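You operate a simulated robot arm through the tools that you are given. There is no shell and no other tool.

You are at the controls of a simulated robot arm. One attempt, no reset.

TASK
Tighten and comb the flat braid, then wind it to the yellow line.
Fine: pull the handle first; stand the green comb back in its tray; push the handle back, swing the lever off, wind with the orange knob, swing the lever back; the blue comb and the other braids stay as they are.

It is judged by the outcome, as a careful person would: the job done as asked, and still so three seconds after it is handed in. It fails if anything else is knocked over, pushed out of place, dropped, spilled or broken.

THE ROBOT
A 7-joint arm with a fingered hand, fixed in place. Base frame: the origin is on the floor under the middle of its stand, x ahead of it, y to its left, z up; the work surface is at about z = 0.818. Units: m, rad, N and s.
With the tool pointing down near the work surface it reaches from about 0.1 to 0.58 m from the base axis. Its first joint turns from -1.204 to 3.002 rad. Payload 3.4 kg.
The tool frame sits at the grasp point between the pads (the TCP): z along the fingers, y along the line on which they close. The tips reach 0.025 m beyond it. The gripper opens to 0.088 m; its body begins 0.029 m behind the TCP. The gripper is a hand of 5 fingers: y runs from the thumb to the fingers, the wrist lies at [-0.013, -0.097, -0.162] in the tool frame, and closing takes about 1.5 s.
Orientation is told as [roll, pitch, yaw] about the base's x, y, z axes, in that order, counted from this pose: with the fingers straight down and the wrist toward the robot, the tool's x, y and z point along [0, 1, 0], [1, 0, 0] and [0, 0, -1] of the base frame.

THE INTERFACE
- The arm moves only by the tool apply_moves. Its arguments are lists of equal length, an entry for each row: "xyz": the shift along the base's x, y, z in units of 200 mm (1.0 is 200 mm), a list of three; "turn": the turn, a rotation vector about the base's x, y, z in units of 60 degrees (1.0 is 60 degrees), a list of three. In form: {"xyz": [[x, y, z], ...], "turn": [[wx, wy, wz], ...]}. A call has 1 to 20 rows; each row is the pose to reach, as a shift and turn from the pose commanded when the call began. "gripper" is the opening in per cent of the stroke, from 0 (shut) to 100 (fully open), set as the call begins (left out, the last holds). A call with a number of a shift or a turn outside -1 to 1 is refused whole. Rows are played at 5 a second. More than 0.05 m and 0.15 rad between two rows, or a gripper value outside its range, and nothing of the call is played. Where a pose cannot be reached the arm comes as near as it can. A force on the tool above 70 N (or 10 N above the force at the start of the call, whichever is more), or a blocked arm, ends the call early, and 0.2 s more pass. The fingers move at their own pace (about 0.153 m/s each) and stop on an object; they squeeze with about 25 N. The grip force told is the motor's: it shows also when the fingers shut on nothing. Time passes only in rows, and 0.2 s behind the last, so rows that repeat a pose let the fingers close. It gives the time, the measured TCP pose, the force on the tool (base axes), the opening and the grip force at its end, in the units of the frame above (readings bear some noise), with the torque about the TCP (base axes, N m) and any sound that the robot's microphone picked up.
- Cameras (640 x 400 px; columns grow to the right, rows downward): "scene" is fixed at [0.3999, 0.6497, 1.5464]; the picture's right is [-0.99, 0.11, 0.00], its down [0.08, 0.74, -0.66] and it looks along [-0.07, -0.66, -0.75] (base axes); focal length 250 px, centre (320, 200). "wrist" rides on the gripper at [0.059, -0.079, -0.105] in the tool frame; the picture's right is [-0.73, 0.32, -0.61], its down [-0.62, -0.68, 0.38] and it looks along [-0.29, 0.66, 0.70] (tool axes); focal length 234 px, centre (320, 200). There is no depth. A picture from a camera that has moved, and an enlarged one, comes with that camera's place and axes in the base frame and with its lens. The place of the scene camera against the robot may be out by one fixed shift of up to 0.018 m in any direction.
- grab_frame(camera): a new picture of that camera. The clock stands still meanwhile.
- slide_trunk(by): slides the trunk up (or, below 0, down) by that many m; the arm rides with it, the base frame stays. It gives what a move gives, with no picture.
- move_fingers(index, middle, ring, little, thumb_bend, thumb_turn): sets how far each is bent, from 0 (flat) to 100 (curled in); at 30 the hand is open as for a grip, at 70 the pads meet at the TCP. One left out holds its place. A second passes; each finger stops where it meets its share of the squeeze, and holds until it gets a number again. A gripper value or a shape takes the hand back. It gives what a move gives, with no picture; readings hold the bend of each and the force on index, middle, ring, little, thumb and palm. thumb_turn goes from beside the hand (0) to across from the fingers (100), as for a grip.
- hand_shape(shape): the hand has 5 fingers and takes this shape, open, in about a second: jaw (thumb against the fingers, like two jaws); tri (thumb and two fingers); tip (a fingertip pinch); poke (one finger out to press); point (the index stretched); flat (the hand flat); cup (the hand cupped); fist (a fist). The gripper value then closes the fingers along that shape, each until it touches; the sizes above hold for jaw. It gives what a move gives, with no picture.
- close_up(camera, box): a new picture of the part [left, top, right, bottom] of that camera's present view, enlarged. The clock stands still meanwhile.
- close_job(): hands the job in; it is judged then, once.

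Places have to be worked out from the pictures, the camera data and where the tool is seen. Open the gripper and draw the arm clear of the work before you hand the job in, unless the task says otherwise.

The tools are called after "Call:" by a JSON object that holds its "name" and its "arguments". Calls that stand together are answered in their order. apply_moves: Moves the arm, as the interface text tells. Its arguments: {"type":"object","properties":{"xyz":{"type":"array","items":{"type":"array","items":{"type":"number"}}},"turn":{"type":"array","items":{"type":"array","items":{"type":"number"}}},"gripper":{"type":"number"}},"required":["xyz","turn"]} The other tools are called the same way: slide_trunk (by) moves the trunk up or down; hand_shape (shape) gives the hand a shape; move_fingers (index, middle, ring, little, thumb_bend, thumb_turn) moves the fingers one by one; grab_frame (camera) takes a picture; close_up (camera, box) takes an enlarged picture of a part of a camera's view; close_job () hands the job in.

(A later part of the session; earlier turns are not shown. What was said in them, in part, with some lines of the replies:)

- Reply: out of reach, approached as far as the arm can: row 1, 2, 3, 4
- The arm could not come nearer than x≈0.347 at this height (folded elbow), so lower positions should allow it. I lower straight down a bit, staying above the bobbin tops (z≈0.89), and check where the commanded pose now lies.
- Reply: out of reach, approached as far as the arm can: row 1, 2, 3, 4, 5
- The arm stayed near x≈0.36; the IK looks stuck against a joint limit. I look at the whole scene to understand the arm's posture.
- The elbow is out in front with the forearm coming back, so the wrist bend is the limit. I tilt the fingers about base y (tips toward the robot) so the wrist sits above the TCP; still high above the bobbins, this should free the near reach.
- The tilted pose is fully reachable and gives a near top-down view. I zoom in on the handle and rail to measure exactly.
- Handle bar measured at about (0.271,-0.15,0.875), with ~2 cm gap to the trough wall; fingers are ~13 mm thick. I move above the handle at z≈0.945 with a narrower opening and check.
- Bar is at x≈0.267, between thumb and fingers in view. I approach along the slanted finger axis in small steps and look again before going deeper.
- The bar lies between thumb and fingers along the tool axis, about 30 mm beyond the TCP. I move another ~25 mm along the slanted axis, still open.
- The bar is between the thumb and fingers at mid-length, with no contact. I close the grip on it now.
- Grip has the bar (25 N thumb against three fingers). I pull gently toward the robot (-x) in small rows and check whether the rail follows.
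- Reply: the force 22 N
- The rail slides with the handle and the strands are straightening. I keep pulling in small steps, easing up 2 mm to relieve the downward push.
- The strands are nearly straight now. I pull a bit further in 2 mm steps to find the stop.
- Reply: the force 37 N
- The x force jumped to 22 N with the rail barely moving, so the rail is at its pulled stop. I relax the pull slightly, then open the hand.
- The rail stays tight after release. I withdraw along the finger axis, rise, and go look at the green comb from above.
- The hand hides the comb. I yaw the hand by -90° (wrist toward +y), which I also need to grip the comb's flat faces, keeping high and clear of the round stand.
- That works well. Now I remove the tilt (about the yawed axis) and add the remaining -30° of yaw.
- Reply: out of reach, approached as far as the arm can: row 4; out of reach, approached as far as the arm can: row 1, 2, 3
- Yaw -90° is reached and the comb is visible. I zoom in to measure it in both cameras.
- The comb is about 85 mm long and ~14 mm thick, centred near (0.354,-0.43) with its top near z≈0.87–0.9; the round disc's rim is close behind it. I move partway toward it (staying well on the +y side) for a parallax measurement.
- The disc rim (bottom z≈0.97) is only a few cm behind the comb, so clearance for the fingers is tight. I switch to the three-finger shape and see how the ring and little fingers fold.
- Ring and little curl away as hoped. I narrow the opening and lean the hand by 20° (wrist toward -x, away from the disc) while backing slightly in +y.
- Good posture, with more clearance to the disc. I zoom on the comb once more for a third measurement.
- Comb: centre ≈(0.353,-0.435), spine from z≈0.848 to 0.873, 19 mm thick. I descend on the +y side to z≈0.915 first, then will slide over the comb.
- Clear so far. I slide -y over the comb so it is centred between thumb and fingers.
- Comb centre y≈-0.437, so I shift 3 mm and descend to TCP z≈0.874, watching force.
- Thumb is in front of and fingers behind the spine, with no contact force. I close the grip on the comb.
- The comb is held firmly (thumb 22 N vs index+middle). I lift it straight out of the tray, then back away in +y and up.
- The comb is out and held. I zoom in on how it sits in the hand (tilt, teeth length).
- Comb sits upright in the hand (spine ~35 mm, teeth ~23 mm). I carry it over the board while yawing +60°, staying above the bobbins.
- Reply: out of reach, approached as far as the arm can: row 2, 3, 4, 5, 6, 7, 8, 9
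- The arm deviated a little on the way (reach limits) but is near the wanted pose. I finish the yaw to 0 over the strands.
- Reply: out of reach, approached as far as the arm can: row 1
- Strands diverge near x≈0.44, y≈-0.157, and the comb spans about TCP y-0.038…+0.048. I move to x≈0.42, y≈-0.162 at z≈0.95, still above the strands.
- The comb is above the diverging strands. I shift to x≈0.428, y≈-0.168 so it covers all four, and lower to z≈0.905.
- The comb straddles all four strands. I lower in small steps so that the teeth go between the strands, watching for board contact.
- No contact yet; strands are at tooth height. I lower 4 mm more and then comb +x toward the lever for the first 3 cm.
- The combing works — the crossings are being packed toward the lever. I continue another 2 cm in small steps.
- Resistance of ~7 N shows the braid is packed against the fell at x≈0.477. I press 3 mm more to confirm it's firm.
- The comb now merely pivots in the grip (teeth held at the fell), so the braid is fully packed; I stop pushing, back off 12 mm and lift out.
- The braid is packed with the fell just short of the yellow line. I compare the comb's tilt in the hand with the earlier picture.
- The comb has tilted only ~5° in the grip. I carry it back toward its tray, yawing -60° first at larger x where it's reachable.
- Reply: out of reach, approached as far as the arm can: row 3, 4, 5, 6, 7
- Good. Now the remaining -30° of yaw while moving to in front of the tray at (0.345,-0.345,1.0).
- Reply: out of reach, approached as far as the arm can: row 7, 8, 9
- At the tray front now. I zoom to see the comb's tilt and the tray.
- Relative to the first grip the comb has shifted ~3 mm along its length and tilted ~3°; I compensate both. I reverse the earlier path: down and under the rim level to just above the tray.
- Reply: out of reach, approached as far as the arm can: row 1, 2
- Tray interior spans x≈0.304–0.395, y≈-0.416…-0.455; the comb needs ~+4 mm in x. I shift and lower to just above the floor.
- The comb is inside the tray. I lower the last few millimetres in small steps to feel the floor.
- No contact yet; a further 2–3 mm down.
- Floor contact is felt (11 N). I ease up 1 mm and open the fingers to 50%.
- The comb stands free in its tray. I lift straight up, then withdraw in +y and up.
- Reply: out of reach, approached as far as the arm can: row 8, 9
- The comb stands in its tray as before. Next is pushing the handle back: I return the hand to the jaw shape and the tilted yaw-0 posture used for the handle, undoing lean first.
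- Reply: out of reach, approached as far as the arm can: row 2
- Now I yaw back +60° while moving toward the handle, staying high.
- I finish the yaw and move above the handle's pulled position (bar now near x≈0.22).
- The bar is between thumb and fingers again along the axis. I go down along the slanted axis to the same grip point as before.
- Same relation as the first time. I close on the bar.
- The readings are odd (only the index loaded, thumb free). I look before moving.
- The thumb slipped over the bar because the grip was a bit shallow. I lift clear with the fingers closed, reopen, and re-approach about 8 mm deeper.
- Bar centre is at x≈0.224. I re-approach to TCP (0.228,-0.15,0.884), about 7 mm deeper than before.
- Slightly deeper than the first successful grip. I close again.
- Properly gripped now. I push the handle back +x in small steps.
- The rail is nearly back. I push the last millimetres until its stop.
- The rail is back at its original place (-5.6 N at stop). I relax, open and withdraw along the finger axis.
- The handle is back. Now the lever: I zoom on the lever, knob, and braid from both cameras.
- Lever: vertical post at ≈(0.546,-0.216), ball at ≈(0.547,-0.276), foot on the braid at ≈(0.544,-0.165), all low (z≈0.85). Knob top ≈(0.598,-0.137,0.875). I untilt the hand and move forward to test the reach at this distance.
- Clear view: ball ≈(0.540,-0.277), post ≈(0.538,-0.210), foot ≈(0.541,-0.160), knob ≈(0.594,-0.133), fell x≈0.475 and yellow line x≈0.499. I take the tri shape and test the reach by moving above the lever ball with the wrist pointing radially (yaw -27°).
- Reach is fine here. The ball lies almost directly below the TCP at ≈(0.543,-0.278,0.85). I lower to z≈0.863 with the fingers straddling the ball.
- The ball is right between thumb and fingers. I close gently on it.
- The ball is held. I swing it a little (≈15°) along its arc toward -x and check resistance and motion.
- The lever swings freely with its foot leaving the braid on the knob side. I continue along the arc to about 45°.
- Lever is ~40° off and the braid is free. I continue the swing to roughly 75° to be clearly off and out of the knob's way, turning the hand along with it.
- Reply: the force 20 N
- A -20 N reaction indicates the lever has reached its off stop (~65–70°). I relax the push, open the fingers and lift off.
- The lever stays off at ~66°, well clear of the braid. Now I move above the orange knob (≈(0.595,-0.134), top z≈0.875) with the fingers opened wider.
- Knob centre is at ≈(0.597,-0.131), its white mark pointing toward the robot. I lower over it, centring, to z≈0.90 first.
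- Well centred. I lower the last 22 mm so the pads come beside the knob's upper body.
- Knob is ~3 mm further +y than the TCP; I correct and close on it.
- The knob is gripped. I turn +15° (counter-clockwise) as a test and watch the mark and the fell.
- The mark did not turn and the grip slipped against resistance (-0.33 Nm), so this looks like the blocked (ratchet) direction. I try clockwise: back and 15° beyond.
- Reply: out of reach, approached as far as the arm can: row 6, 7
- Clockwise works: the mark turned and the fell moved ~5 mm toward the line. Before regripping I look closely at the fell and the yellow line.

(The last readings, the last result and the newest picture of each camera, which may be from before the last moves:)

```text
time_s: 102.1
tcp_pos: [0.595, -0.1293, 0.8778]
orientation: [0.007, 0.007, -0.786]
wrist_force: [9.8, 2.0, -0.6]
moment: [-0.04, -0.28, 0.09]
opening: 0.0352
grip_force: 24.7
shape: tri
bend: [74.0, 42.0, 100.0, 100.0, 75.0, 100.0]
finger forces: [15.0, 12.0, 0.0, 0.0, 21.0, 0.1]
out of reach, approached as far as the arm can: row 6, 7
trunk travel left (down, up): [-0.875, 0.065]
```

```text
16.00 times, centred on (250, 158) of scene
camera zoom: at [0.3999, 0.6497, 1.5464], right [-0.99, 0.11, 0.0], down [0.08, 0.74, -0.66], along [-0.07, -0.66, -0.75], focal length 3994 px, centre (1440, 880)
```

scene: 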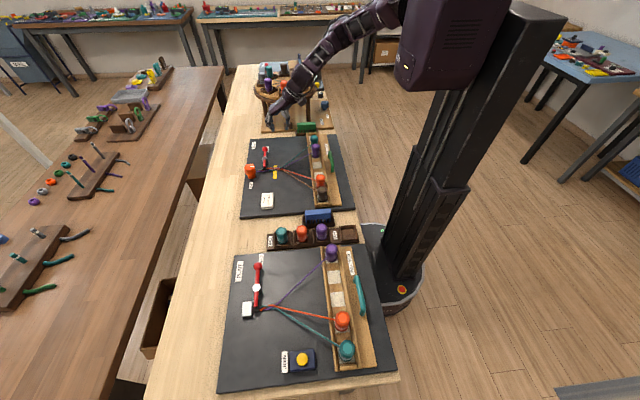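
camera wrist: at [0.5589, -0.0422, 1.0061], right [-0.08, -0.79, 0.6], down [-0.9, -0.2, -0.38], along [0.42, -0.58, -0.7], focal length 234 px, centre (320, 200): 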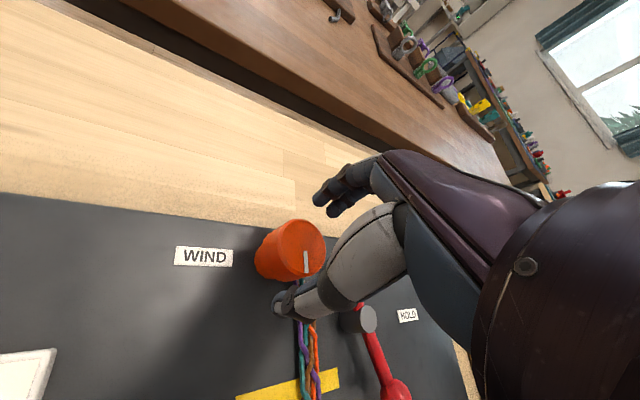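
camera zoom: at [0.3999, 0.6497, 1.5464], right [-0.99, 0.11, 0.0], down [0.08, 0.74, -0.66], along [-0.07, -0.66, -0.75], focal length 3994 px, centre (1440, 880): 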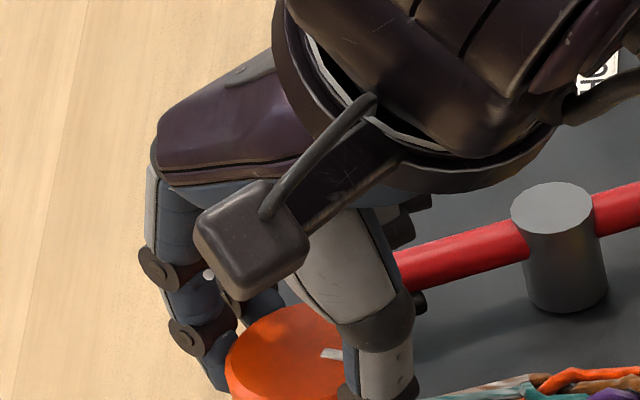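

The fell is ~22 mm (in view) from the yellow line's centre. I open, rotate the hand back +60° around the knob, and will regrip for a clockwise stroke.

Call:
{"name": "apply_moves", "arguments": {"xyz": [[0, 0, 0], [0, 0, 0], [0, 0, 0.01], [0, 0, 0.02], [0, 0, 0.02]], "turn": [[0, 0, 0], [0, 0, 0], [0, 0, 0], [0, 0, 0], [0, 0, 0]], "gripper": 75}}

Call:
{"name": "apply_moves", "arguments": {"xyz": [[0.001, 0, 0], [0.002, 0, 0], [0.003, 0, 0], [0.004, 0, 0], [0.005, 0, 0], [0.006, 0, 0], [0.007, 0, 0], [0.007, 0, 0], [0.007, 0, 0]], "turn": [[0, 0, 0.125], [0, 0, 0.25], [0, 0, 0.375], [0, 0, 0.5], [0, 0, 0.625], [0, 0, 0.75], [0, 0, 0.875], [0, 0, 1.0], [0, 0, 1.0]]}}

Call:
{"name": "close_up", "arguments": {"camera": "scene", "box": [230, 130, 290, 190]}}

Call:
{"name": "close_up", "arguments": {"camera": "wrist", "box": [220, 170, 420, 350]}}

```text
time_s: 103.3
tcp_pos: [0.5929, -0.1306, 0.883]
orientation: [0.006, 0.003, -0.788]
wrist_force: [0.1, -0.4, -0.7]
moment: [-0.01, 0.0, 0.0]
opening: 0.066
grip_force: 0.0
shape: tri
bend: [27.0, 36.0, 99.0, 99.0, 54.0, 99.0]
finger forces: [0.0, 0.1, 0.1, 0.0, 0.0, 0.0]
trunk travel left (down, up): [-0.875, 0.065]
```

```text
time_s: 105.3
tcp_pos: [0.5941, -0.1289, 0.8834]
orientation: [0.004, 0.005, 0.26]
wrist_force: [0.0, 0.5, 0.2]
moment: [0.01, 0.01, -0.01]
opening: 0.0659
grip_force: 0.1
shape: tri
bend: [27.0, 36.0, 99.0, 99.0, 54.0, 99.0]
finger forces: [0.0, 0.0, 0.1, 0.0, 0.0, 0.1]
trunk travel left (down, up): [-0.875, 0.065]
```

```text
6.67 times, centred on (260, 160) of scene
camera zoom: at [0.3999, 0.6497, 1.5464], right [-0.99, 0.11, 0.0], down [0.08, 0.74, -0.66], along [-0.07, -0.66, -0.75], focal length 1664 px, centre (720, 467)
```

zoom: 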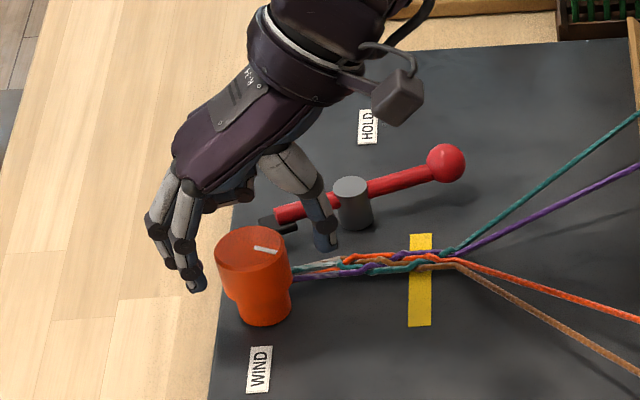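

```text
2.22 times, centred on (320, 260) of wrist
camera zoom: at [0.5037, -0.0944, 0.9895], right [0.5, -0.62, 0.6], down [-0.5, -0.78, -0.38], along [0.71, -0.11, -0.7], focal length 520 px, centre (320, 67)
```

zoom: 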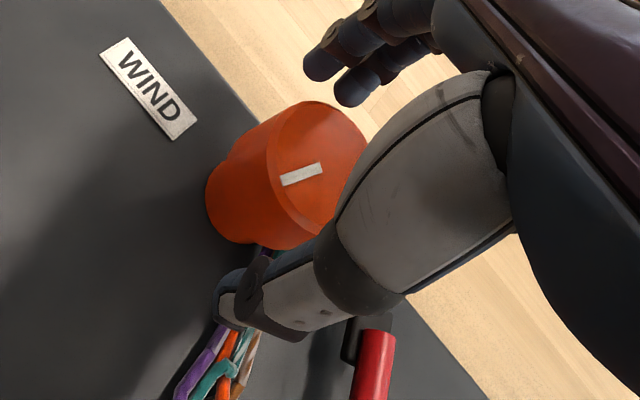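

The knob held its position (no unwinding) and is centred under the hand. I lower 5 mm and close again.

Call:
{"name": "apply_moves", "arguments": {"xyz": [[0, -0.008, -0.02], [0, -0.008, -0.025], [0, -0.008, -0.025], [0, -0.008, -0.025], [0, -0.008, -0.025], [0, -0.008, -0.025], [0, -0.008, -0.025], [0, -0.008, -0.025], [0, -0.008, -0.025]], "turn": [[0, 0, 0], [0, 0, 0], [0, 0, 0], [0, 0, 0], [0, 0, 0], [0, 0, 0], [0, 0, 0], [0, 0, 0], [0, 0, 0]], "gripper": 0}}

Call:
{"name": "close_up", "arguments": {"camera": "wrist", "box": [220, 170, 420, 350]}}

```text
time_s: 107.3
tcp_pos: [0.5924, -0.1295, 0.8799]
orientation: [0.006, 0.001, 0.259]
wrist_force: [0.4, 2.9, 10.3]
moment: [0.08, -0.05, 0.04]
opening: 0.0329
grip_force: 24.7
shape: tri
bend: [75.0, 43.0, 100.0, 100.0, 75.0, 100.0]
finger forces: [11.4, 12.5, 0.1, 0.1, 23.1, 0.0]
trunk travel left (down, up): [-0.875, 0.065]
```

```text
2.22 times, centred on (320, 260) of wrist
camera zoom: at [0.503, -0.095, 0.9854], right [0.5, -0.62, 0.6], down [-0.5, -0.78, -0.38], along [0.71, -0.11, -0.7], focal length 520 px, centre (320, 67)
```

zoom: 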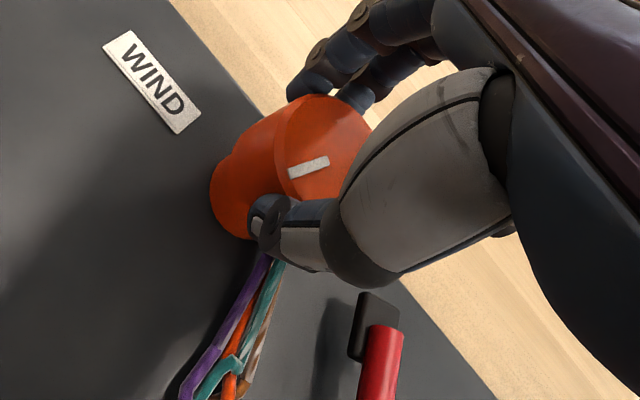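

Gripped. I turn clockwise 30° and check the fell's movement.

Call:
{"name": "apply_moves", "arguments": {"xyz": [[0, 0, 0.005], [0, 0, 0.005], [0, 0, 0.005], [0, 0, 0.005], [0, 0, 0.005], [0, 0, 0.005]], "turn": [[0, 0, -0.1], [0, 0, -0.2], [0, 0, -0.3], [0, 0, -0.4], [0, 0, -0.5], [0, 0, -0.5]]}}

Call:
{"name": "close_up", "arguments": {"camera": "scene", "box": [260, 150, 300, 180]}}

Call:
{"name": "close_up", "arguments": {"camera": "wrist", "box": [220, 170, 420, 350]}}

```text
time_s: 108.7
tcp_pos: [0.5939, -0.1303, 0.8785]
orientation: [0.005, 0.003, -0.263]
wrist_force: [8.1, 7.9, 6.5]
moment: [0.11, -0.26, 0.11]
opening: 0.0332
grip_force: 25.1
shape: tri
bend: [74.0, 42.0, 100.0, 100.0, 76.0, 100.0]
finger forces: [14.7, 13.3, 0.0, 0.0, 22.5, 0.1]
trunk travel left (down, up): [-0.875, 0.065]
```

```text
13.33 times, centred on (280, 165) of scene
camera zoom: at [0.3999, 0.6497, 1.5464], right [-0.99, 0.11, 0.0], down [0.08, 0.74, -0.66], along [-0.07, -0.66, -0.75], focal length 3328 px, centre (853, 667)
```

zoom: 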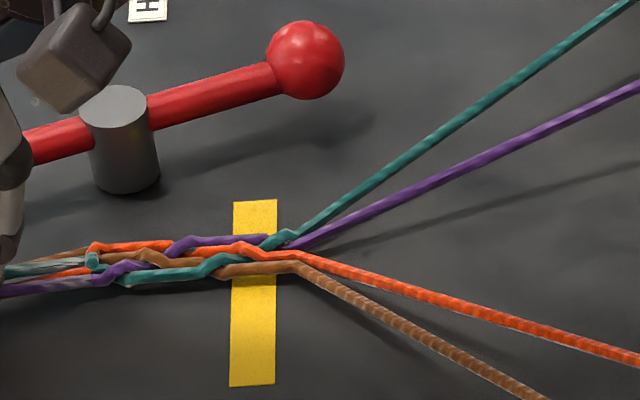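

```text
2.22 times, centred on (320, 260) of wrist
camera zoom: at [0.5351, -0.0534, 0.9857], right [0.12, -0.79, 0.6], down [-0.82, -0.42, -0.38], along [0.56, -0.45, -0.7], focal length 520 px, centre (320, 67)
```

zoom: 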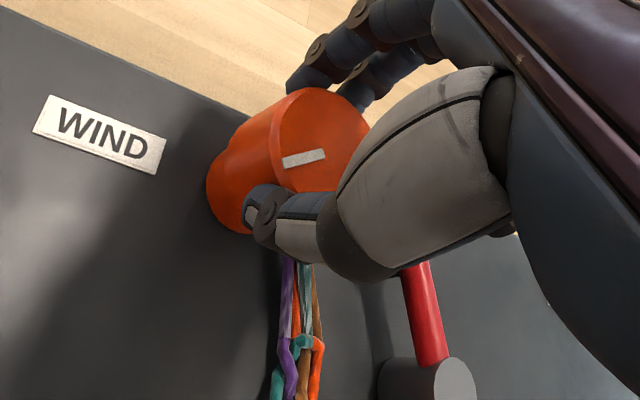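

The fell moved ~10 mm for 30°. About 11 mm remain to the line's centre; I turn another 20° and check (it can't be unwound).

Call:
{"name": "apply_moves", "arguments": {"xyz": [[0, 0, 0], [0, 0, 0], [0, 0, 0], [0, 0, 0], [0, 0, 0]], "turn": [[0, 0, -0.09], [0, 0, -0.18], [0, 0, -0.27], [0, 0, -0.333], [0, 0, -0.333]]}}

Call:
{"name": "close_up", "arguments": {"camera": "scene", "box": [260, 150, 300, 180]}}

Call:
{"name": "grab_frame", "arguments": {"camera": "wrist"}}

```text
time_s: 109.9
tcp_pos: [0.5953, -0.1287, 0.8802]
orientation: [0.004, 0.003, -0.612]
wrist_force: [13.2, 7.7, 10.1]
moment: [0.04, -0.42, 0.1]
opening: 0.0339
grip_force: 25.0
shape: tri
bend: [74.0, 42.0, 100.0, 100.0, 76.0, 97.0]
finger forces: [16.2, 12.6, 0.0, 0.0, 23.3, 0.1]
trunk travel left (down, up): [-0.875, 0.065]
```

```text
13.33 times, centred on (280, 165) of scene
camera zoom: at [0.3999, 0.6497, 1.5464], right [-0.99, 0.11, 0.0], down [0.08, 0.74, -0.66], along [-0.07, -0.66, -0.75], focal length 3328 px, centre (853, 667)
```

zoom: 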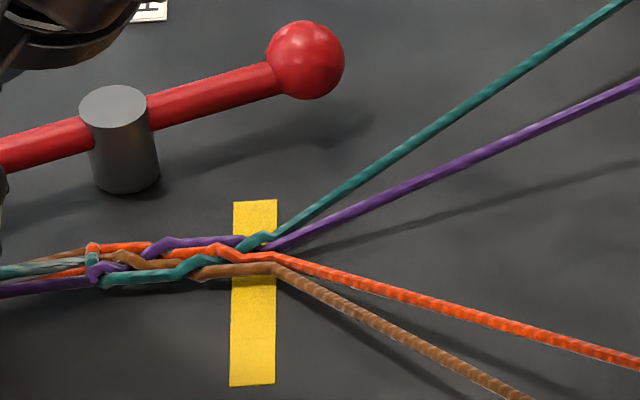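

```text
taken
camera wrist: at [0.5653, -0.0375, 0.9853], right [-0.15, -0.78, 0.6], down [-0.92, -0.12, -0.38], along [0.37, -0.61, -0.7], focal length 234 px, centre (320, 200)
```

wrist: 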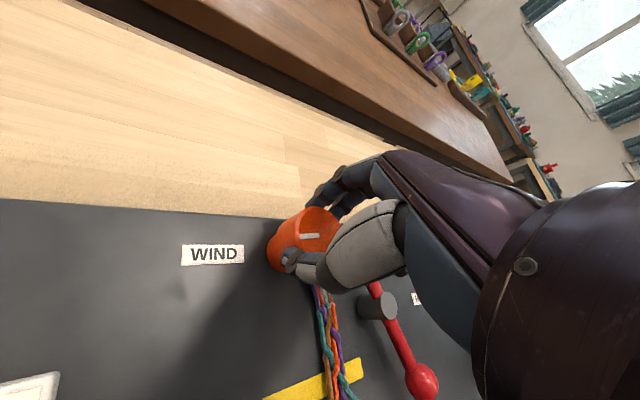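

The fell is at the line's near part now (vertex at ~272 px vs line centre 254). I turn another 10°.

Call:
{"name": "apply_moves", "arguments": {"xyz": [[0, 0, 0], [0, 0, 0], [0, 0, 0]], "turn": [[0, 0, -0.085], [0, 0, -0.167], [0, 0, -0.167]]}}

Call:
{"name": "close_up", "arguments": {"camera": "scene", "box": [260, 150, 300, 180]}}

```text
time_s: 110.7
tcp_pos: [0.5955, -0.1296, 0.879]
orientation: [0.005, 0.003, -0.787]
wrist_force: [15.3, 7.6, 8.7]
moment: [0.01, -0.45, 0.13]
opening: 0.0339
grip_force: 25.3
shape: tri
bend: [74.0, 42.0, 100.0, 100.0, 76.0, 96.0]
finger forces: [16.6, 11.1, 0.0, 0.0, 23.7, 0.0]
trunk travel left (down, up): [-0.875, 0.065]
```

```text
13.33 times, centred on (280, 165) of scene
camera zoom: at [0.3999, 0.6497, 1.5464], right [-0.99, 0.11, 0.0], down [0.08, 0.74, -0.66], along [-0.07, -0.66, -0.75], focal length 3328 px, centre (853, 667)
```

zoom: 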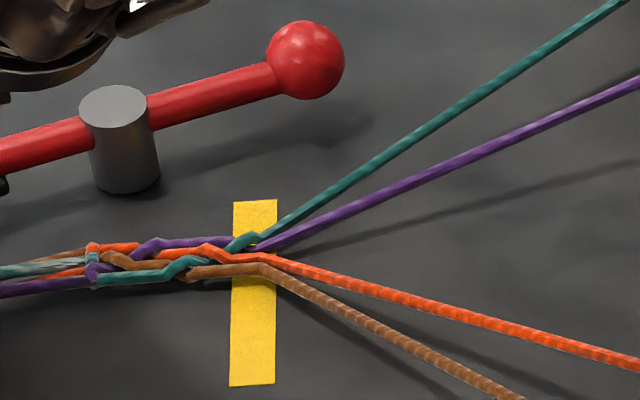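

The fell is now over the yellow line (≈3 mm short of its centre). I release the knob and rise to look from above.

Call:
{"name": "apply_moves", "arguments": {"xyz": [[0, 0, 0], [0, 0, 0], [0, 0, 0], [0, 0, 0.01], [0, 0, 0.02]], "turn": [[0, 0, 0], [0, 0, 0], [0, 0, 0], [0, 0, 0], [0, 0, 0]], "gripper": 75}}

Call:
{"name": "apply_moves", "arguments": {"xyz": [[0, 0, 0.15], [-0.1, -0.02, 0.3], [-0.3, -0.04, 0.4], [-0.5, -0.06, 0.5], [-0.7, -0.08, 0.6], [-0.9, -0.1, 0.65], [-0.9, -0.1, 0.65]], "turn": [[0, 0, 0], [0, 0, 0.12], [0, 0, 0.25], [0, 0, 0.38], [0, 0, 0.5], [0, 0, 0.63], [0, 0, 0.75]]}}

Call:
{"name": "grab_frame", "arguments": {"camera": "wrist"}}

Call:
{"name": "close_up", "arguments": {"camera": "scene", "box": [260, 150, 300, 180]}}

```text
time_s: 111.9
tcp_pos: [0.5928, -0.1309, 0.8833]
orientation: [0.005, 0.006, -0.787]
wrist_force: [0.0, 1.0, -0.6]
moment: [-0.01, 0.01, 0.02]
opening: 0.0658
grip_force: 0.2
shape: tri
bend: [27.0, 36.0, 99.0, 99.0, 54.0, 99.0]
finger forces: [0.0, 0.0, 0.0, 0.1, 0.0, 0.0]
trunk travel left (down, up): [-0.875, 0.065]
```

```text
time_s: 113.5
tcp_pos: [0.4178, -0.1558, 1.0167]
orientation: [0.045, 0.021, -0.039]
wrist_force: [0.5, 0.1, 1.0]
moment: [0.0, 0.0, 0.03]
opening: 0.0658
grip_force: 0.1
shape: tri
bend: [27.0, 36.0, 99.0, 99.0, 54.0, 99.0]
finger forces: [0.0, 0.0, 0.0, 0.0, 0.0, 0.0]
out of reach, approached as far as the arm can: row 6, 7
trunk travel left (down, up): [-0.875, 0.065]
```

```text
taken
camera wrist: at [0.3439, -0.099, 1.1269], right [0.3, -0.77, 0.57], down [-0.71, -0.58, -0.4], along [0.63, -0.28, -0.72], focal length 234 px, centre (320, 200)
```

wrist: 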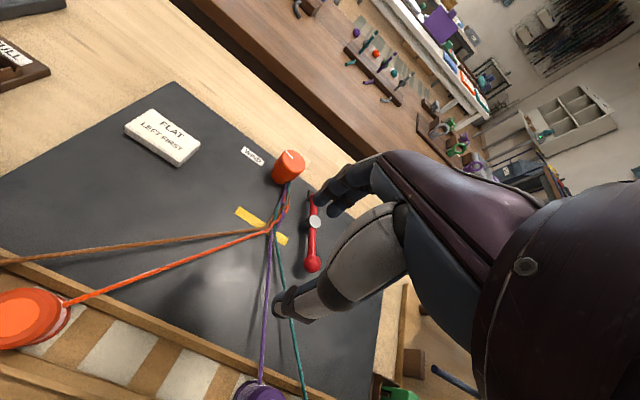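

```text
13.33 times, centred on (280, 165) of scene
camera zoom: at [0.3999, 0.6497, 1.5464], right [-0.99, 0.11, 0.0], down [0.08, 0.74, -0.66], along [-0.07, -0.66, -0.75], focal length 3328 px, centre (853, 667)
```

zoom: 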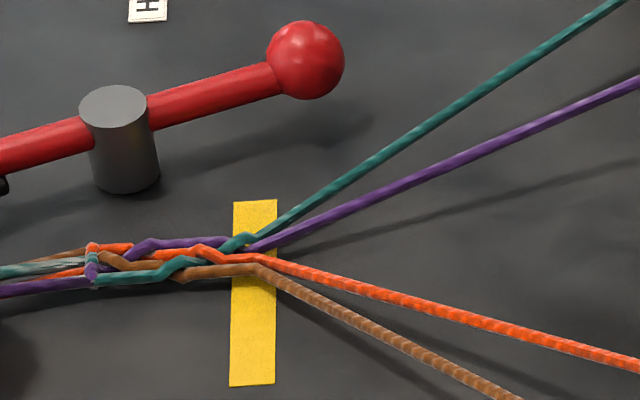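

After release the fell sits at ≈258 px, the line's centre being 254. I check from the wrist camera too.

Call:
{"name": "close_up", "arguments": {"camera": "wrist", "box": [220, 180, 330, 260]}}

Call:
{"name": "grab_frame", "arguments": {"camera": "scene"}}

```text
5.00 times, centred on (275, 220) of wrist
camera zoom: at [0.3439, -0.099, 1.1269], right [0.3, -0.77, 0.57], down [-0.71, -0.58, -0.4], along [0.63, -0.28, -0.72], focal length 1171 px, centre (545, 100)
```

zoom: 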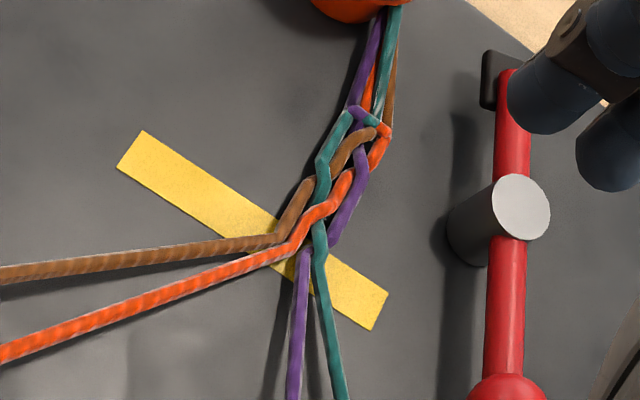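

```text
taken
```

scene: 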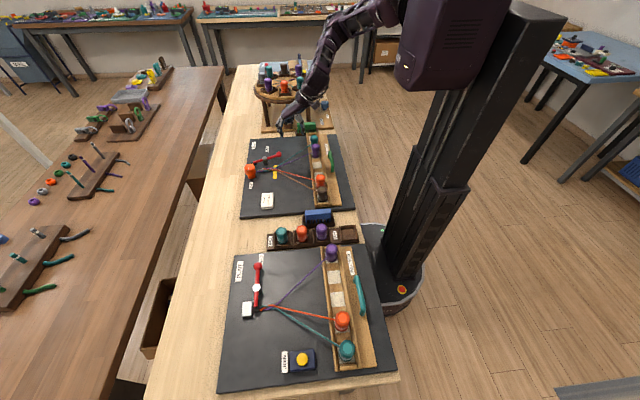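

Both views agree the fell is at x≈0.498, on the yellow line (0.494–0.506). Now the lever: I move back above the ball (≈(0.484,-0.234)) with yaw -54° as when I released it.

Call:
{"name": "apply_moves", "arguments": {"xyz": [[0.06, -0.09, -0.04], [0.11, -0.17, -0.08], [0.11, -0.17, -0.08]], "turn": [[-0.043, -0.02, 0], [-0.043, -0.02, 0], [-0.043, -0.02, 0]], "gripper": 60}}

Call:
{"name": "apply_moves", "arguments": {"xyz": [[0.03, -0.03, -0.03], [0.06, -0.06, -0.06], [0.09, -0.09, -0.1], [0.12, -0.12, -0.14], [0.155, -0.155, -0.18], [0.19, -0.19, -0.22], [0.215, -0.215, -0.25], [0.215, -0.215, -0.25]], "turn": [[0, 0, -0.12], [0, 0, -0.24], [0, 0, -0.36], [0, 0, -0.48], [0, 0, -0.6], [0, 0, -0.73], [0, 0, -0.864], [0, 0, -0.864]]}}

Call:
{"name": "grab_frame", "arguments": {"camera": "wrist"}}

```text
time_s: 114.3
tcp_pos: [0.4408, -0.1885, 1.0011]
orientation: [0.003, 0.001, -0.042]
wrist_force: [0.6, 0.0, -0.3]
moment: [-0.01, 0.01, -0.01]
opening: 0.0533
grip_force: 0.1
shape: tri
bend: [73.0, 40.0, 99.0, 99.0, 64.0, 100.0]
finger forces: [0.1, 0.0, 0.0, 0.0, 0.0, 0.0]
out of reach, approached as far as the arm can: row 1
trunk travel left (down, up): [-0.875, 0.065]
```

```text
time_s: 116.1
tcp_pos: [0.4807, -0.2315, 0.9525]
orientation: [0.002, 0.0, -0.948]
wrist_force: [-0.4, -0.3, 0.0]
moment: [-0.01, 0.02, -0.01]
opening: 0.0531
grip_force: 0.1
shape: tri
bend: [74.0, 40.0, 99.0, 99.0, 64.0, 100.0]
finger forces: [0.0, 0.0, 0.0, 0.1, 0.1, 0.0]
trunk travel left (down, up): [-0.875, 0.065]
```

```text
taken
camera wrist: at [0.4837, -0.1346, 1.0582], right [-0.4, -0.69, 0.61], down [-0.9, 0.19, -0.38], along [0.15, -0.7, -0.7], focal length 234 px, centre (320, 200)
```

wrist: 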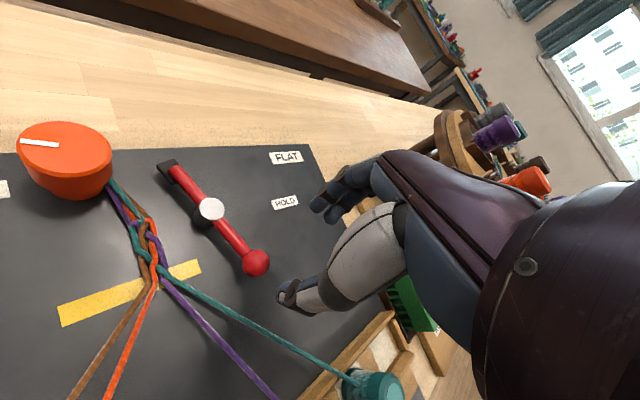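

The ball is nearly under the TCP (≈(0.485,-0.2325)). I descend around it.

Call:
{"name": "apply_moves", "arguments": {"xyz": [[0.02, -0.005, -0.12], [0.02, -0.005, -0.24], [0.02, -0.005, -0.35], [0.02, -0.005, -0.435], [0.02, -0.005, -0.435]], "turn": [[0, 0, 0], [0, 0, 0], [0, 0, 0], [0, 0, 0], [0, 0, 0]]}}

Call:
{"name": "close_up", "arguments": {"camera": "wrist", "box": [120, 130, 420, 400]}}

Call:
{"name": "close_up", "arguments": {"camera": "scene", "box": [240, 120, 310, 190]}}

```text
time_s: 117.3
tcp_pos: [0.4855, -0.2311, 0.8647]
orientation: [0.001, 0.0, -0.947]
wrist_force: [0.6, -0.8, 0.5]
moment: [0.02, 0.0, 0.0]
opening: 0.0531
grip_force: 0.1
shape: tri
bend: [74.0, 40.0, 99.0, 99.0, 64.0, 100.0]
finger forces: [0.0, 0.0, 0.1, 0.0, 0.0, 0.0]
trunk travel left (down, up): [-0.875, 0.065]
```

```text
1.48 times, centred on (270, 265) of wrist
camera zoom: at [0.4879, -0.1345, 0.9707], right [-0.4, -0.69, 0.61], down [-0.9, 0.19, -0.38], along [0.15, -0.7, -0.7], focal length 347 px, centre (394, 104)
```

zoom: 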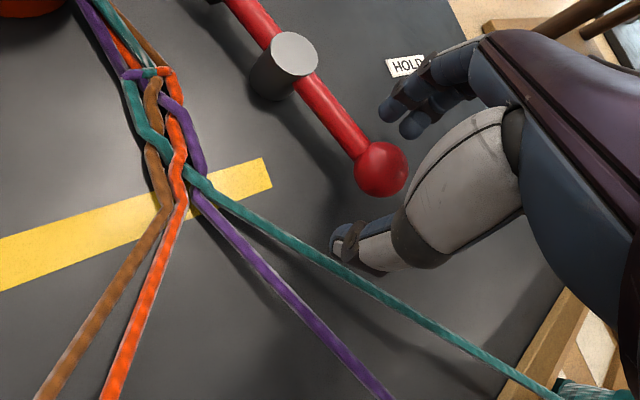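

```text
5.71 times, centred on (275, 155) of scene
camera zoom: at [0.3999, 0.6497, 1.5464], right [-0.99, 0.11, 0.0], down [0.08, 0.74, -0.66], along [-0.07, -0.66, -0.75], focal length 1426 px, centre (577, 457)
```

zoom: 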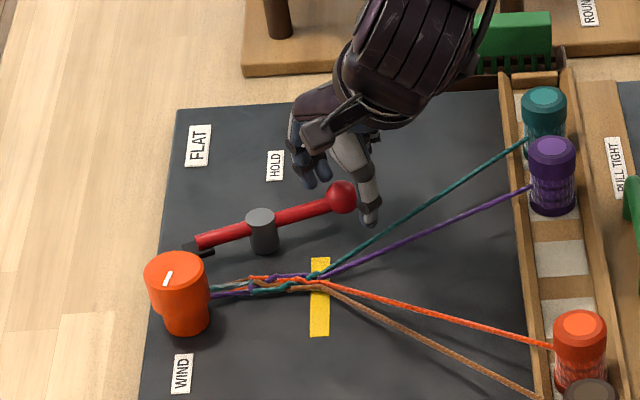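

Nothing touches the strands, and this view shows the fell right on the yellow line. I close on the ball.

Call:
{"name": "apply_moves", "arguments": {"xyz": [[0, 0, 0], [0, 0, 0], [0, 0, 0], [0, 0, 0], [0, 0, 0], [0, 0, 0], [0, 0, 0], [0, 0, 0]], "turn": [[0, 0, 0], [0, 0, 0], [0, 0, 0], [0, 0, 0], [0, 0, 0], [0, 0, 0], [0, 0, 0], [0, 0, 0]], "gripper": 0}}

Call:
{"name": "close_up", "arguments": {"camera": "wrist", "box": [120, 130, 420, 400]}}

```text
time_s: 119.1
tcp_pos: [0.4867, -0.2317, 0.8656]
orientation: [0.002, -0.002, -0.947]
wrist_force: [1.8, 0.5, 2.4]
moment: [0.02, -0.06, 0.01]
opening: 0.0172
grip_force: 25.8
shape: tri
bend: [74.0, 53.0, 100.0, 100.0, 74.0, 100.0]
finger forces: [9.8, 11.4, 0.0, 0.0, 21.0, 0.1]
trunk travel left (down, up): [-0.875, 0.065]
```

```text
1.48 times, centred on (270, 265) of wrist
camera zoom: at [0.4882, -0.1341, 0.9711], right [-0.4, -0.69, 0.61], down [-0.9, 0.19, -0.38], along [0.15, -0.7, -0.7], focal length 347 px, centre (394, 104)
```

zoom: 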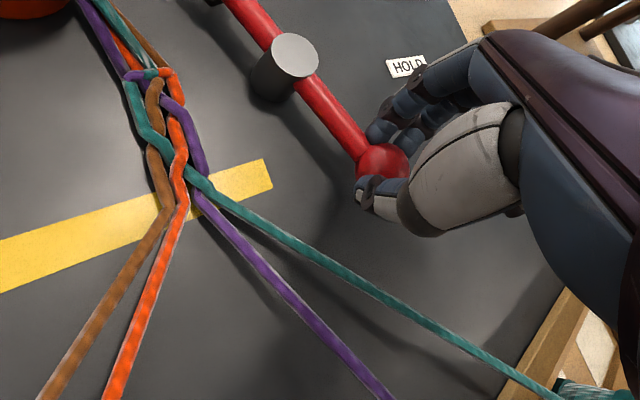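

Ball held. I swing the lever back along its arc in two stages, first to ~35°.

Call:
{"name": "apply_moves", "arguments": {"xyz": [[0.008, -0.025, 0], [0.02, -0.053, 0], [0.035, -0.077, 0], [0.054, -0.1, 0], [0.073, -0.122, 0], [0.095, -0.142, 0], [0.095, -0.142, 0]], "turn": [[0, 0, 0.03], [0, 0, 0.06], [0, 0, 0.1], [0, 0, 0.14], [0, 0, 0.17], [0, 0, 0.2], [0, 0, 0.2]]}}

Call:
{"name": "close_up", "arguments": {"camera": "scene", "box": [240, 120, 310, 190]}}

Call:
{"name": "grab_frame", "arguments": {"camera": "wrist"}}

```text
time_s: 120.7
tcp_pos: [0.5054, -0.2596, 0.8667]
orientation: [-0.001, -0.001, -0.734]
wrist_force: [2.9, 9.5, -1.0]
moment: [0.13, -0.09, 0.16]
opening: 0.0161
grip_force: 24.6
shape: tri
bend: [74.0, 52.0, 100.0, 100.0, 74.0, 100.0]
finger forces: [10.9, 12.6, 0.0, 0.1, 22.8, 0.1]
trunk travel left (down, up): [-0.875, 0.065]
```

```text
5.71 times, centred on (275, 155) of scene
camera zoom: at [0.3999, 0.6497, 1.5464], right [-0.99, 0.11, 0.0], down [0.08, 0.74, -0.66], along [-0.07, -0.66, -0.75], focal length 1426 px, centre (577, 457)
```

zoom: 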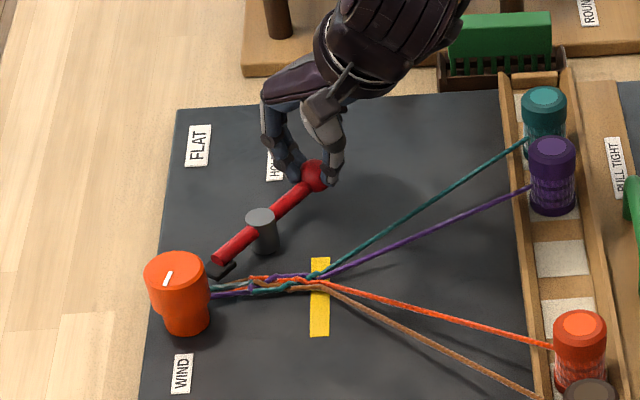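

```text
taken
camera wrist: at [0.4882, -0.1633, 0.9714], right [-0.25, -0.75, 0.61], down [-0.92, -0.01, -0.38], along [0.29, -0.66, -0.7], focal length 234 px, centre (320, 200)
```

wrist: 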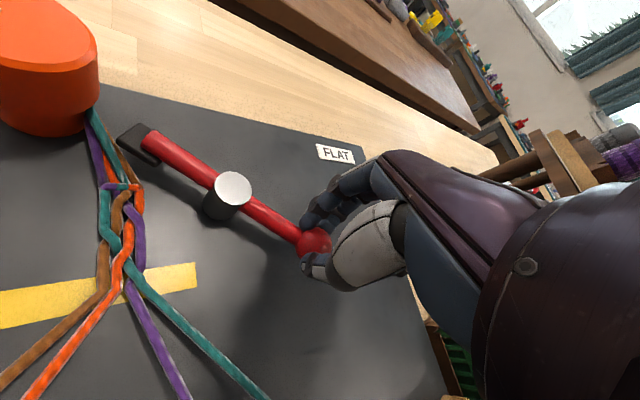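

Going well. I continue to near the hold position (θ≈5°) with a slightly smaller radius.

Call:
{"name": "apply_moves", "arguments": {"xyz": [[0.024, -0.015, 0], [0.048, -0.028, 0], [0.074, -0.041, 0], [0.1, -0.052, 0], [0.126, -0.061, 0], [0.152, -0.068, 0], [0.177, -0.071, 0], [0.177, -0.071, 0]], "turn": [[0, 0, 0.03], [0, 0, 0.06], [0, 0, 0.1], [0, 0, 0.13], [0, 0, 0.17], [0, 0, 0.21], [0, 0, 0.25], [0, 0, 0.25]]}}

Call:
{"name": "close_up", "arguments": {"camera": "scene", "box": [240, 120, 310, 190]}}

Call:
{"name": "grab_frame", "arguments": {"camera": "wrist"}}

```text
time_s: 122.5
tcp_pos: [0.5416, -0.2726, 0.8653]
orientation: [-0.001, -0.002, -0.473]
wrist_force: [-2.4, 16.0, -2.9]
moment: [0.31, -0.04, 0.21]
opening: 0.015
grip_force: 24.8
shape: tri
bend: [74.0, 52.0, 100.0, 100.0, 73.0, 100.0]
finger forces: [14.0, 11.7, 0.0, 0.0, 22.8, 0.0]
trunk travel left (down, up): [-0.875, 0.065]
```

```text
5.71 times, centred on (275, 155) of scene
camera zoom: at [0.3999, 0.6497, 1.5464], right [-0.99, 0.11, 0.0], down [0.08, 0.74, -0.66], along [-0.07, -0.66, -0.75], focal length 1426 px, centre (577, 457)
```

zoom: 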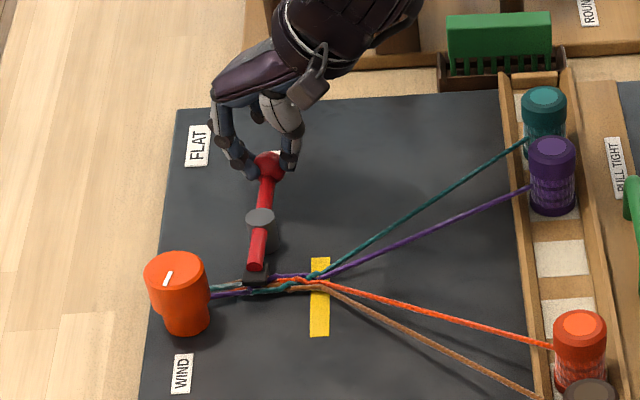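

```text
taken
camera wrist: at [0.4992, -0.1842, 0.971], right [-0.04, -0.79, 0.61], down [-0.89, -0.24, -0.38], along [0.45, -0.56, -0.7], focal length 234 px, centre (320, 200)
```

wrist: 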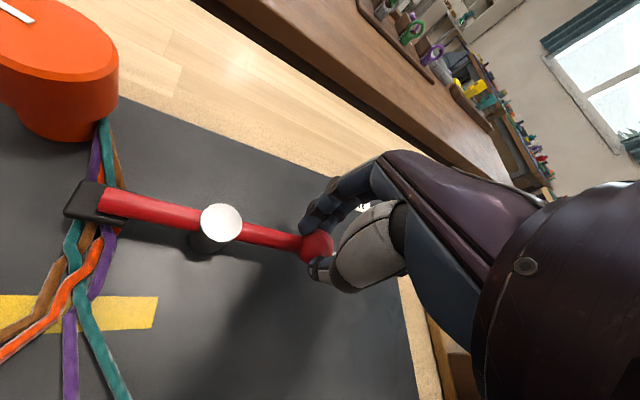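

The foot is back on the braid; about 4–5° remain. I move the last 6–7 mm to the hold stop, easing the radial load.

Call:
{"name": "apply_moves", "arguments": {"xyz": [[0.01, 0.006, 0], [0.02, 0.012, 0], [0.03, 0.012, 0], [0.03, 0.012, 0]], "turn": [[0, 0, 0], [0, 0, 0], [0, 0, 0], [0, 0, 0]]}}

Call:
{"name": "close_up", "arguments": {"camera": "scene", "box": [240, 135, 300, 185]}}

Call:
{"name": "grab_frame", "arguments": {"camera": "wrist"}}

```text
time_s: 123.5
tcp_pos: [0.5459, -0.2707, 0.8655]
orientation: [-0.001, -0.002, -0.475]
wrist_force: [-4.6, 12.6, -1.7]
moment: [0.25, 0.03, 0.15]
opening: 0.0146
grip_force: 24.8
shape: tri
bend: [74.0, 52.0, 100.0, 100.0, 72.0, 100.0]
finger forces: [11.6, 11.9, 0.0, 0.0, 23.5, 0.0]
trunk travel left (down, up): [-0.875, 0.065]
```

```text
8.00 times, centred on (270, 160) of scene
camera zoom: at [0.3999, 0.6497, 1.5464], right [-0.99, 0.11, 0.0], down [0.08, 0.74, -0.66], along [-0.07, -0.66, -0.75], focal length 1997 px, centre (720, 520)
```

zoom: 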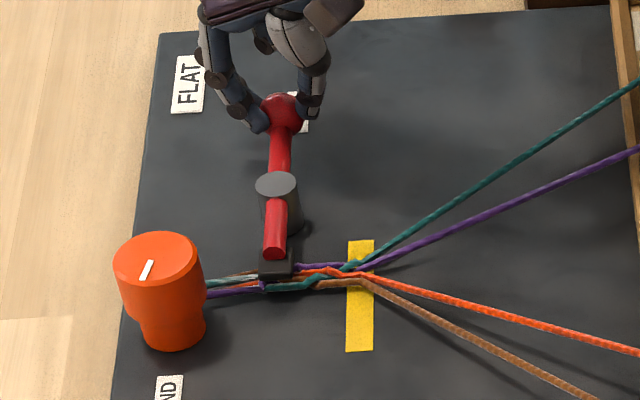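

```text
taken
camera wrist: at [0.5038, -0.1835, 0.9707], right [-0.05, -0.79, 0.61], down [-0.89, -0.24, -0.38], along [0.45, -0.56, -0.69], focal length 234 px, centre (320, 200)
```

wrist: 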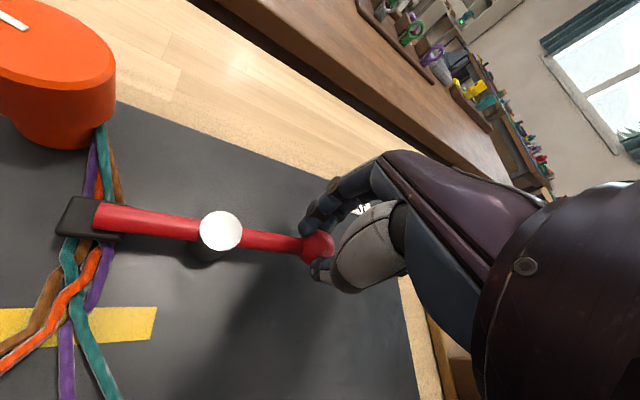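

The lever matches its original hold position exactly (ball, post and foot pixels coincide). I open the fingers and lift straight up.

Call:
{"name": "apply_moves", "arguments": {"xyz": [[0, 0.005, 0], [0, 0.005, 0], [0, 0.005, 0], [0, 0.005, 0], [0, 0.005, 0]], "turn": [[0, 0, 0], [0, 0, 0], [0, 0, 0], [0, 0, 0], [0, 0, 0]], "gripper": 60}}

Call:
{"name": "close_up", "arguments": {"camera": "scene", "box": [240, 135, 300, 185]}}

Call:
{"name": "grab_frame", "arguments": {"camera": "wrist"}}

```text
time_s: 124.7
tcp_pos: [0.5461, -0.2721, 0.8638]
orientation: [0.0, 0.0, -0.476]
wrist_force: [0.0, -0.4, -0.1]
moment: [0.0, 0.02, -0.02]
opening: 0.0526
grip_force: 0.1
shape: tri
bend: [74.0, 41.0, 99.0, 99.0, 65.0, 100.0]
finger forces: [0.0, 0.0, 0.0, 0.1, 0.0, 0.1]
trunk travel left (down, up): [-0.875, 0.065]
```

```text
8.00 times, centred on (270, 160) of scene
camera zoom: at [0.3999, 0.6497, 1.5464], right [-0.99, 0.11, 0.0], down [0.08, 0.74, -0.66], along [-0.07, -0.66, -0.75], focal length 1997 px, centre (720, 520)
```

zoom: 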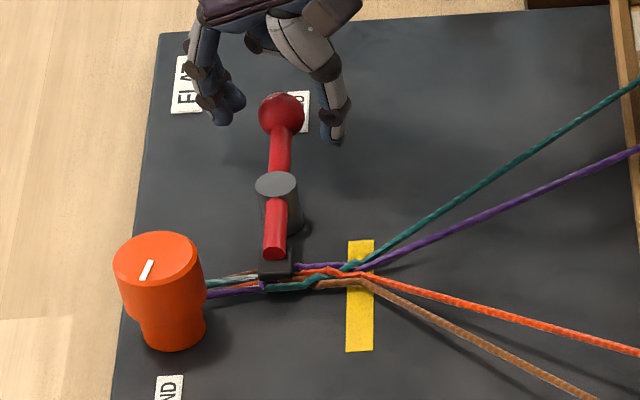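

```text
taken
camera wrist: at [0.5047, -0.1844, 0.9697], right [-0.05, -0.79, 0.61], down [-0.89, -0.24, -0.38], along [0.45, -0.56, -0.7], focal length 234 px, centre (320, 200)
```

wrist: 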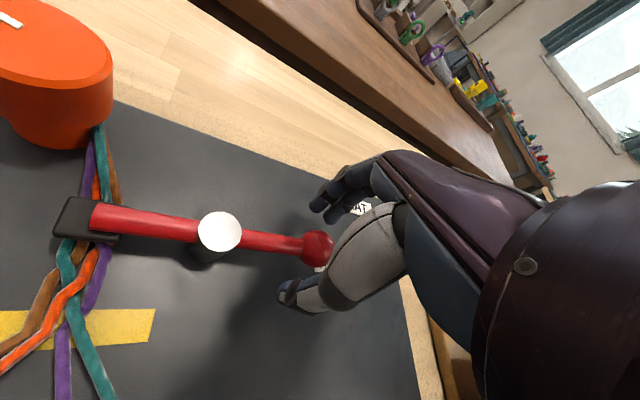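

Lever is in hold, fell at the yellow line's centre. I lift up and draw the arm clear.

Call:
{"name": "apply_moves", "arguments": {"xyz": [[0, 0, 0.1], [0, 0, 0.22], [0, 0, 0.35], [0, 0.02, 0.5], [-0.02, 0.06, 0.7], [-0.04, 0.1, 0.9], [-0.06, 0.15, 1.0], [-0.06, 0.15, 1.0]], "turn": [[0, 0, 0], [0, 0, 0], [0, 0, 0], [0, 0, 0.05], [0, 0, 0.12], [0, 0, 0.2], [0, 0, 0.3], [0, 0, 0.3]], "gripper": 100}}

Call:
{"name": "grab_frame", "arguments": {"camera": "scene"}}

Call:
{"name": "close_up", "arguments": {"camera": "scene", "box": [220, 110, 380, 230]}}

Call:
{"name": "close_up", "arguments": {"camera": "scene", "box": [260, 150, 300, 180]}}

Call:
{"name": "grab_frame", "arguments": {"camera": "wrist"}}

```text
time_s: 126.5
tcp_pos: [0.5334, -0.2428, 1.0646]
orientation: [0.002, -0.003, -0.162]
wrist_force: [-0.1, 0.1, 0.3]
moment: [-0.01, -0.02, 0.01]
opening: 0.0876
grip_force: 0.0
shape: tri
bend: [30.0, 30.0, 99.0, 99.0, 30.0, 98.0]
finger forces: [0.1, 0.0, 0.0, 0.0, 0.0, 0.0]
trunk travel left (down, up): [-0.875, 0.065]
```

```text
taken
```

scene: 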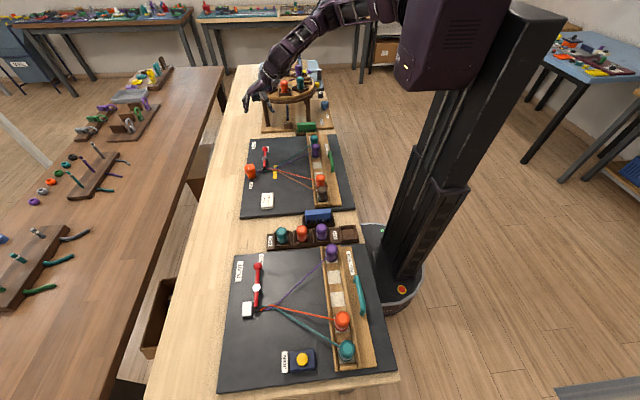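

```text
3.33 times, centred on (300, 170) of scene
camera zoom: at [0.3999, 0.6497, 1.5464], right [-0.99, 0.11, 0.0], down [0.08, 0.74, -0.66], along [-0.07, -0.66, -0.75], focal length 832 px, centre (387, 300)
```

zoom: 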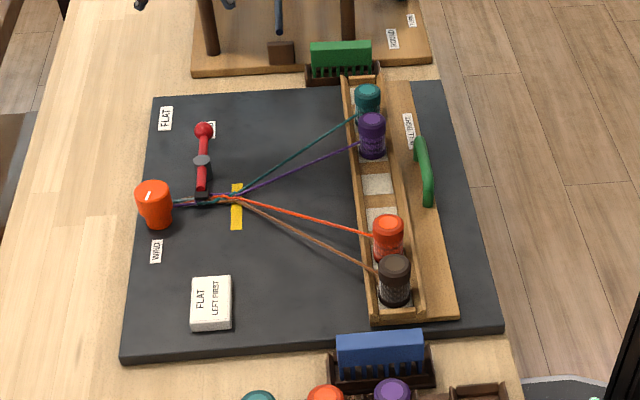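

```text
13.33 times, centred on (280, 165) of scene
camera zoom: at [0.3999, 0.6497, 1.5464], right [-0.99, 0.11, 0.0], down [0.08, 0.74, -0.66], along [-0.07, -0.66, -0.75], focal length 3328 px, centre (853, 667)
```

zoom: 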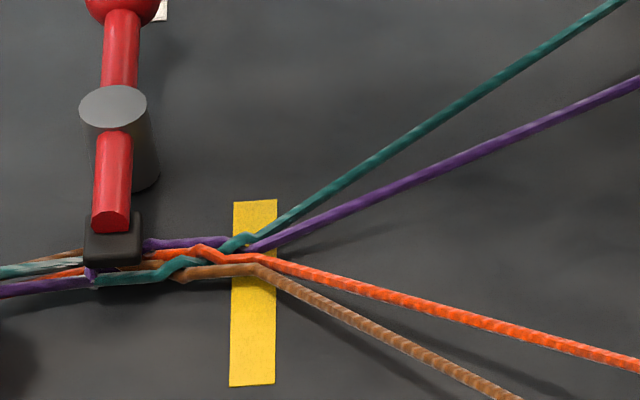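

```text
taken
camera wrist: at [0.4658, -0.1737, 1.1707], right [0.2, -0.77, 0.61], down [-0.77, -0.51, -0.38], along [0.6, -0.39, -0.7], focal length 234 px, centre (320, 200)
```

wrist: 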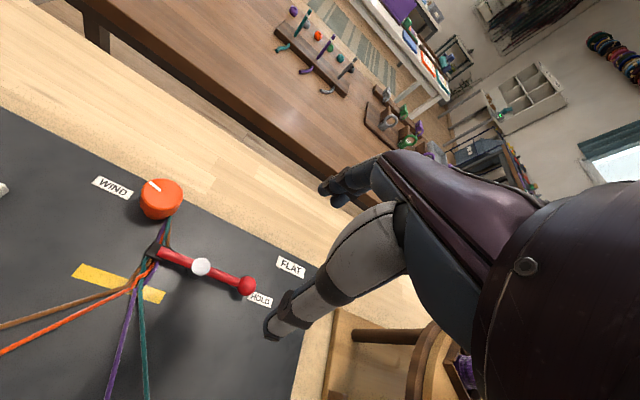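

Everything appears as asked. I verify the comb, the round stand and the blue comb up close before handing in.

Call:
{"name": "close_up", "arguments": {"camera": "scene", "box": [280, 100, 340, 150]}}

Call:
{"name": "close_up", "arguments": {"camera": "scene", "box": [230, 50, 350, 140]}}

Call:
{"name": "close_up", "arguments": {"camera": "scene", "box": [210, 200, 410, 400]}}

```text
8.00 times, centred on (310, 125) of scene
camera zoom: at [0.3999, 0.6497, 1.5464], right [-0.99, 0.11, 0.0], down [0.08, 0.74, -0.66], along [-0.07, -0.66, -0.75], focal length 1997 px, centre (400, 800)
```

zoom: 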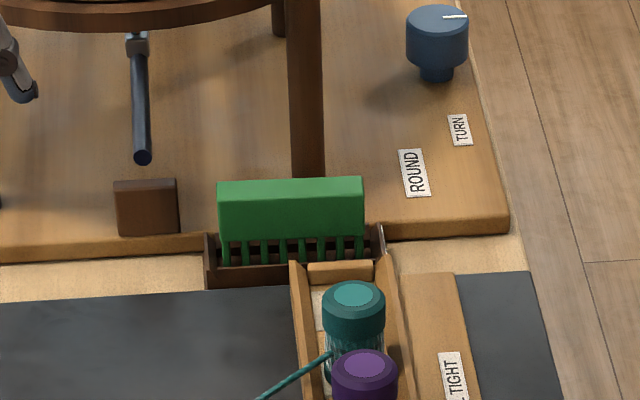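

```text
4.44 times, centred on (290, 95) of scene
camera zoom: at [0.3999, 0.6497, 1.5464], right [-0.99, 0.11, 0.0], down [0.08, 0.74, -0.66], along [-0.07, -0.66, -0.75], focal length 1109 px, centre (453, 667)
```

zoom: 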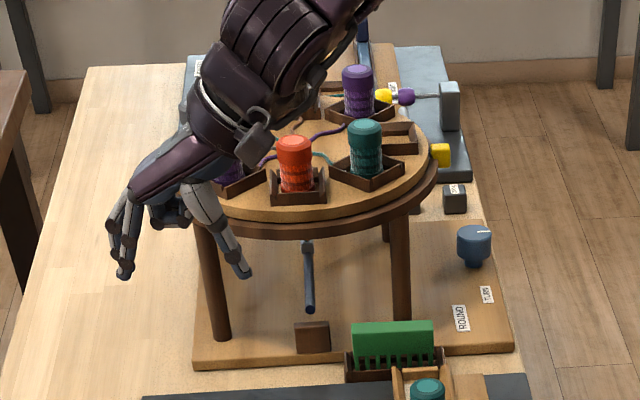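

```text
2.00 times, centred on (310, 300) of scene
camera zoom: at [0.3999, 0.6497, 1.5464], right [-0.99, 0.11, 0.0], down [0.08, 0.74, -0.66], along [-0.07, -0.66, -0.75], focal length 499 px, centre (340, 0)
```

zoom: 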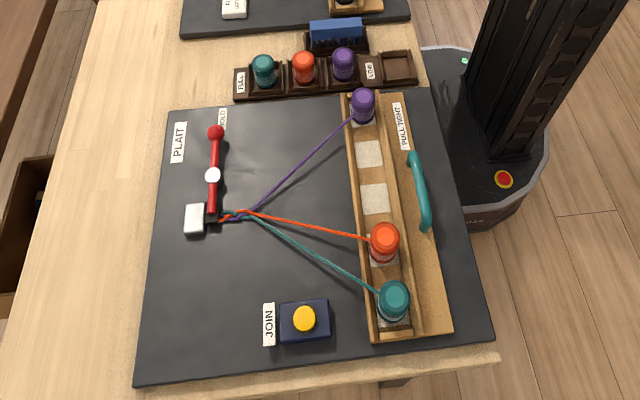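

All stations match their initial state except the finished braid; the green comb stands in its tray. I raise the arm a bit more to be well clear.

Call:
{"name": "apply_moves", "arguments": {"xyz": [[-0.02, 0.08, 0.12], [-0.05, 0.16, 0.24], [-0.08, 0.28, 0.33], [-0.08, 0.28, 0.33], [-0.08, 0.28, 0.33]], "turn": [[0, 0, 0.05], [0, 0, 0.1], [0, 0, 0.15], [0, 0, 0.15], [0, 0, 0.15]]}}

Call:
{"name": "close_up", "arguments": {"camera": "scene", "box": [220, 110, 380, 230]}}

```text
time_s: 127.7
tcp_pos: [0.5177, -0.1867, 1.1318]
orientation: [0.002, -0.001, -0.004]
wrist_force: [-0.4, -0.9, 0.0]
moment: [0.01, -0.02, -0.01]
opening: 0.0878
grip_force: 0.0
shape: tri
bend: [30.0, 30.0, 99.0, 99.0, 30.0, 98.0]
finger forces: [0.0, 0.0, 0.0, 0.1, 0.0, 0.0]
trunk travel left (down, up): [-0.875, 0.065]
```

```text
3.33 times, centred on (300, 170) of scene
camera zoom: at [0.3999, 0.6497, 1.5464], right [-0.99, 0.11, 0.0], down [0.08, 0.74, -0.66], along [-0.07, -0.66, -0.75], focal length 832 px, centre (387, 300)
```

zoom: 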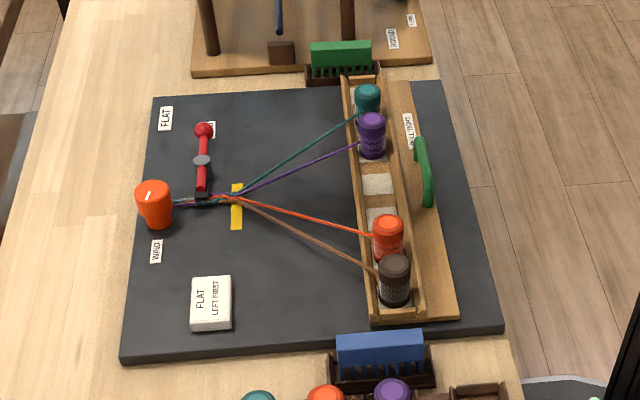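

The arm is clear with the hand open; the braid is combed and its fell lies on the yellow line. The handle is back, the lever is on hold and the comb is in its tray, so I hand the job in.

Call:
{"name": "close_job", "arguments": {}}

```text
The job is handed in.
```

The flat braid is tightened, combed and wound so that its packed edge sits on the yellow line, and the job is handed in. I have not seen a verdict.

- **Tighten:** I pulled the handle to its stop first, then pushed it fully back after combing.
- **Comb:** I combed toward the lever until the braid stopped packing any tighter. The green comb is standing in its tray again.
- **Wind:** I swung the lever off to its stop, about 66°. The knob only winds clockwise. The braid's edge ended about 2 mm short of the line's centre, still inside the line's width of about 12 mm. I left it there because the knob would not turn back if I overshot.
- **Lever:** it is back on hold and lines up with its starting position in the camera view.

**Missteps:** the thumb slipped over the handle bar on the first try at pushing it back, so I gripped it again. My first try at the knob was in the blocked direction and moved nothing.

The blue comb and the other braids look unchanged in the final pictures. The hand is open and the arm is clear of the work.
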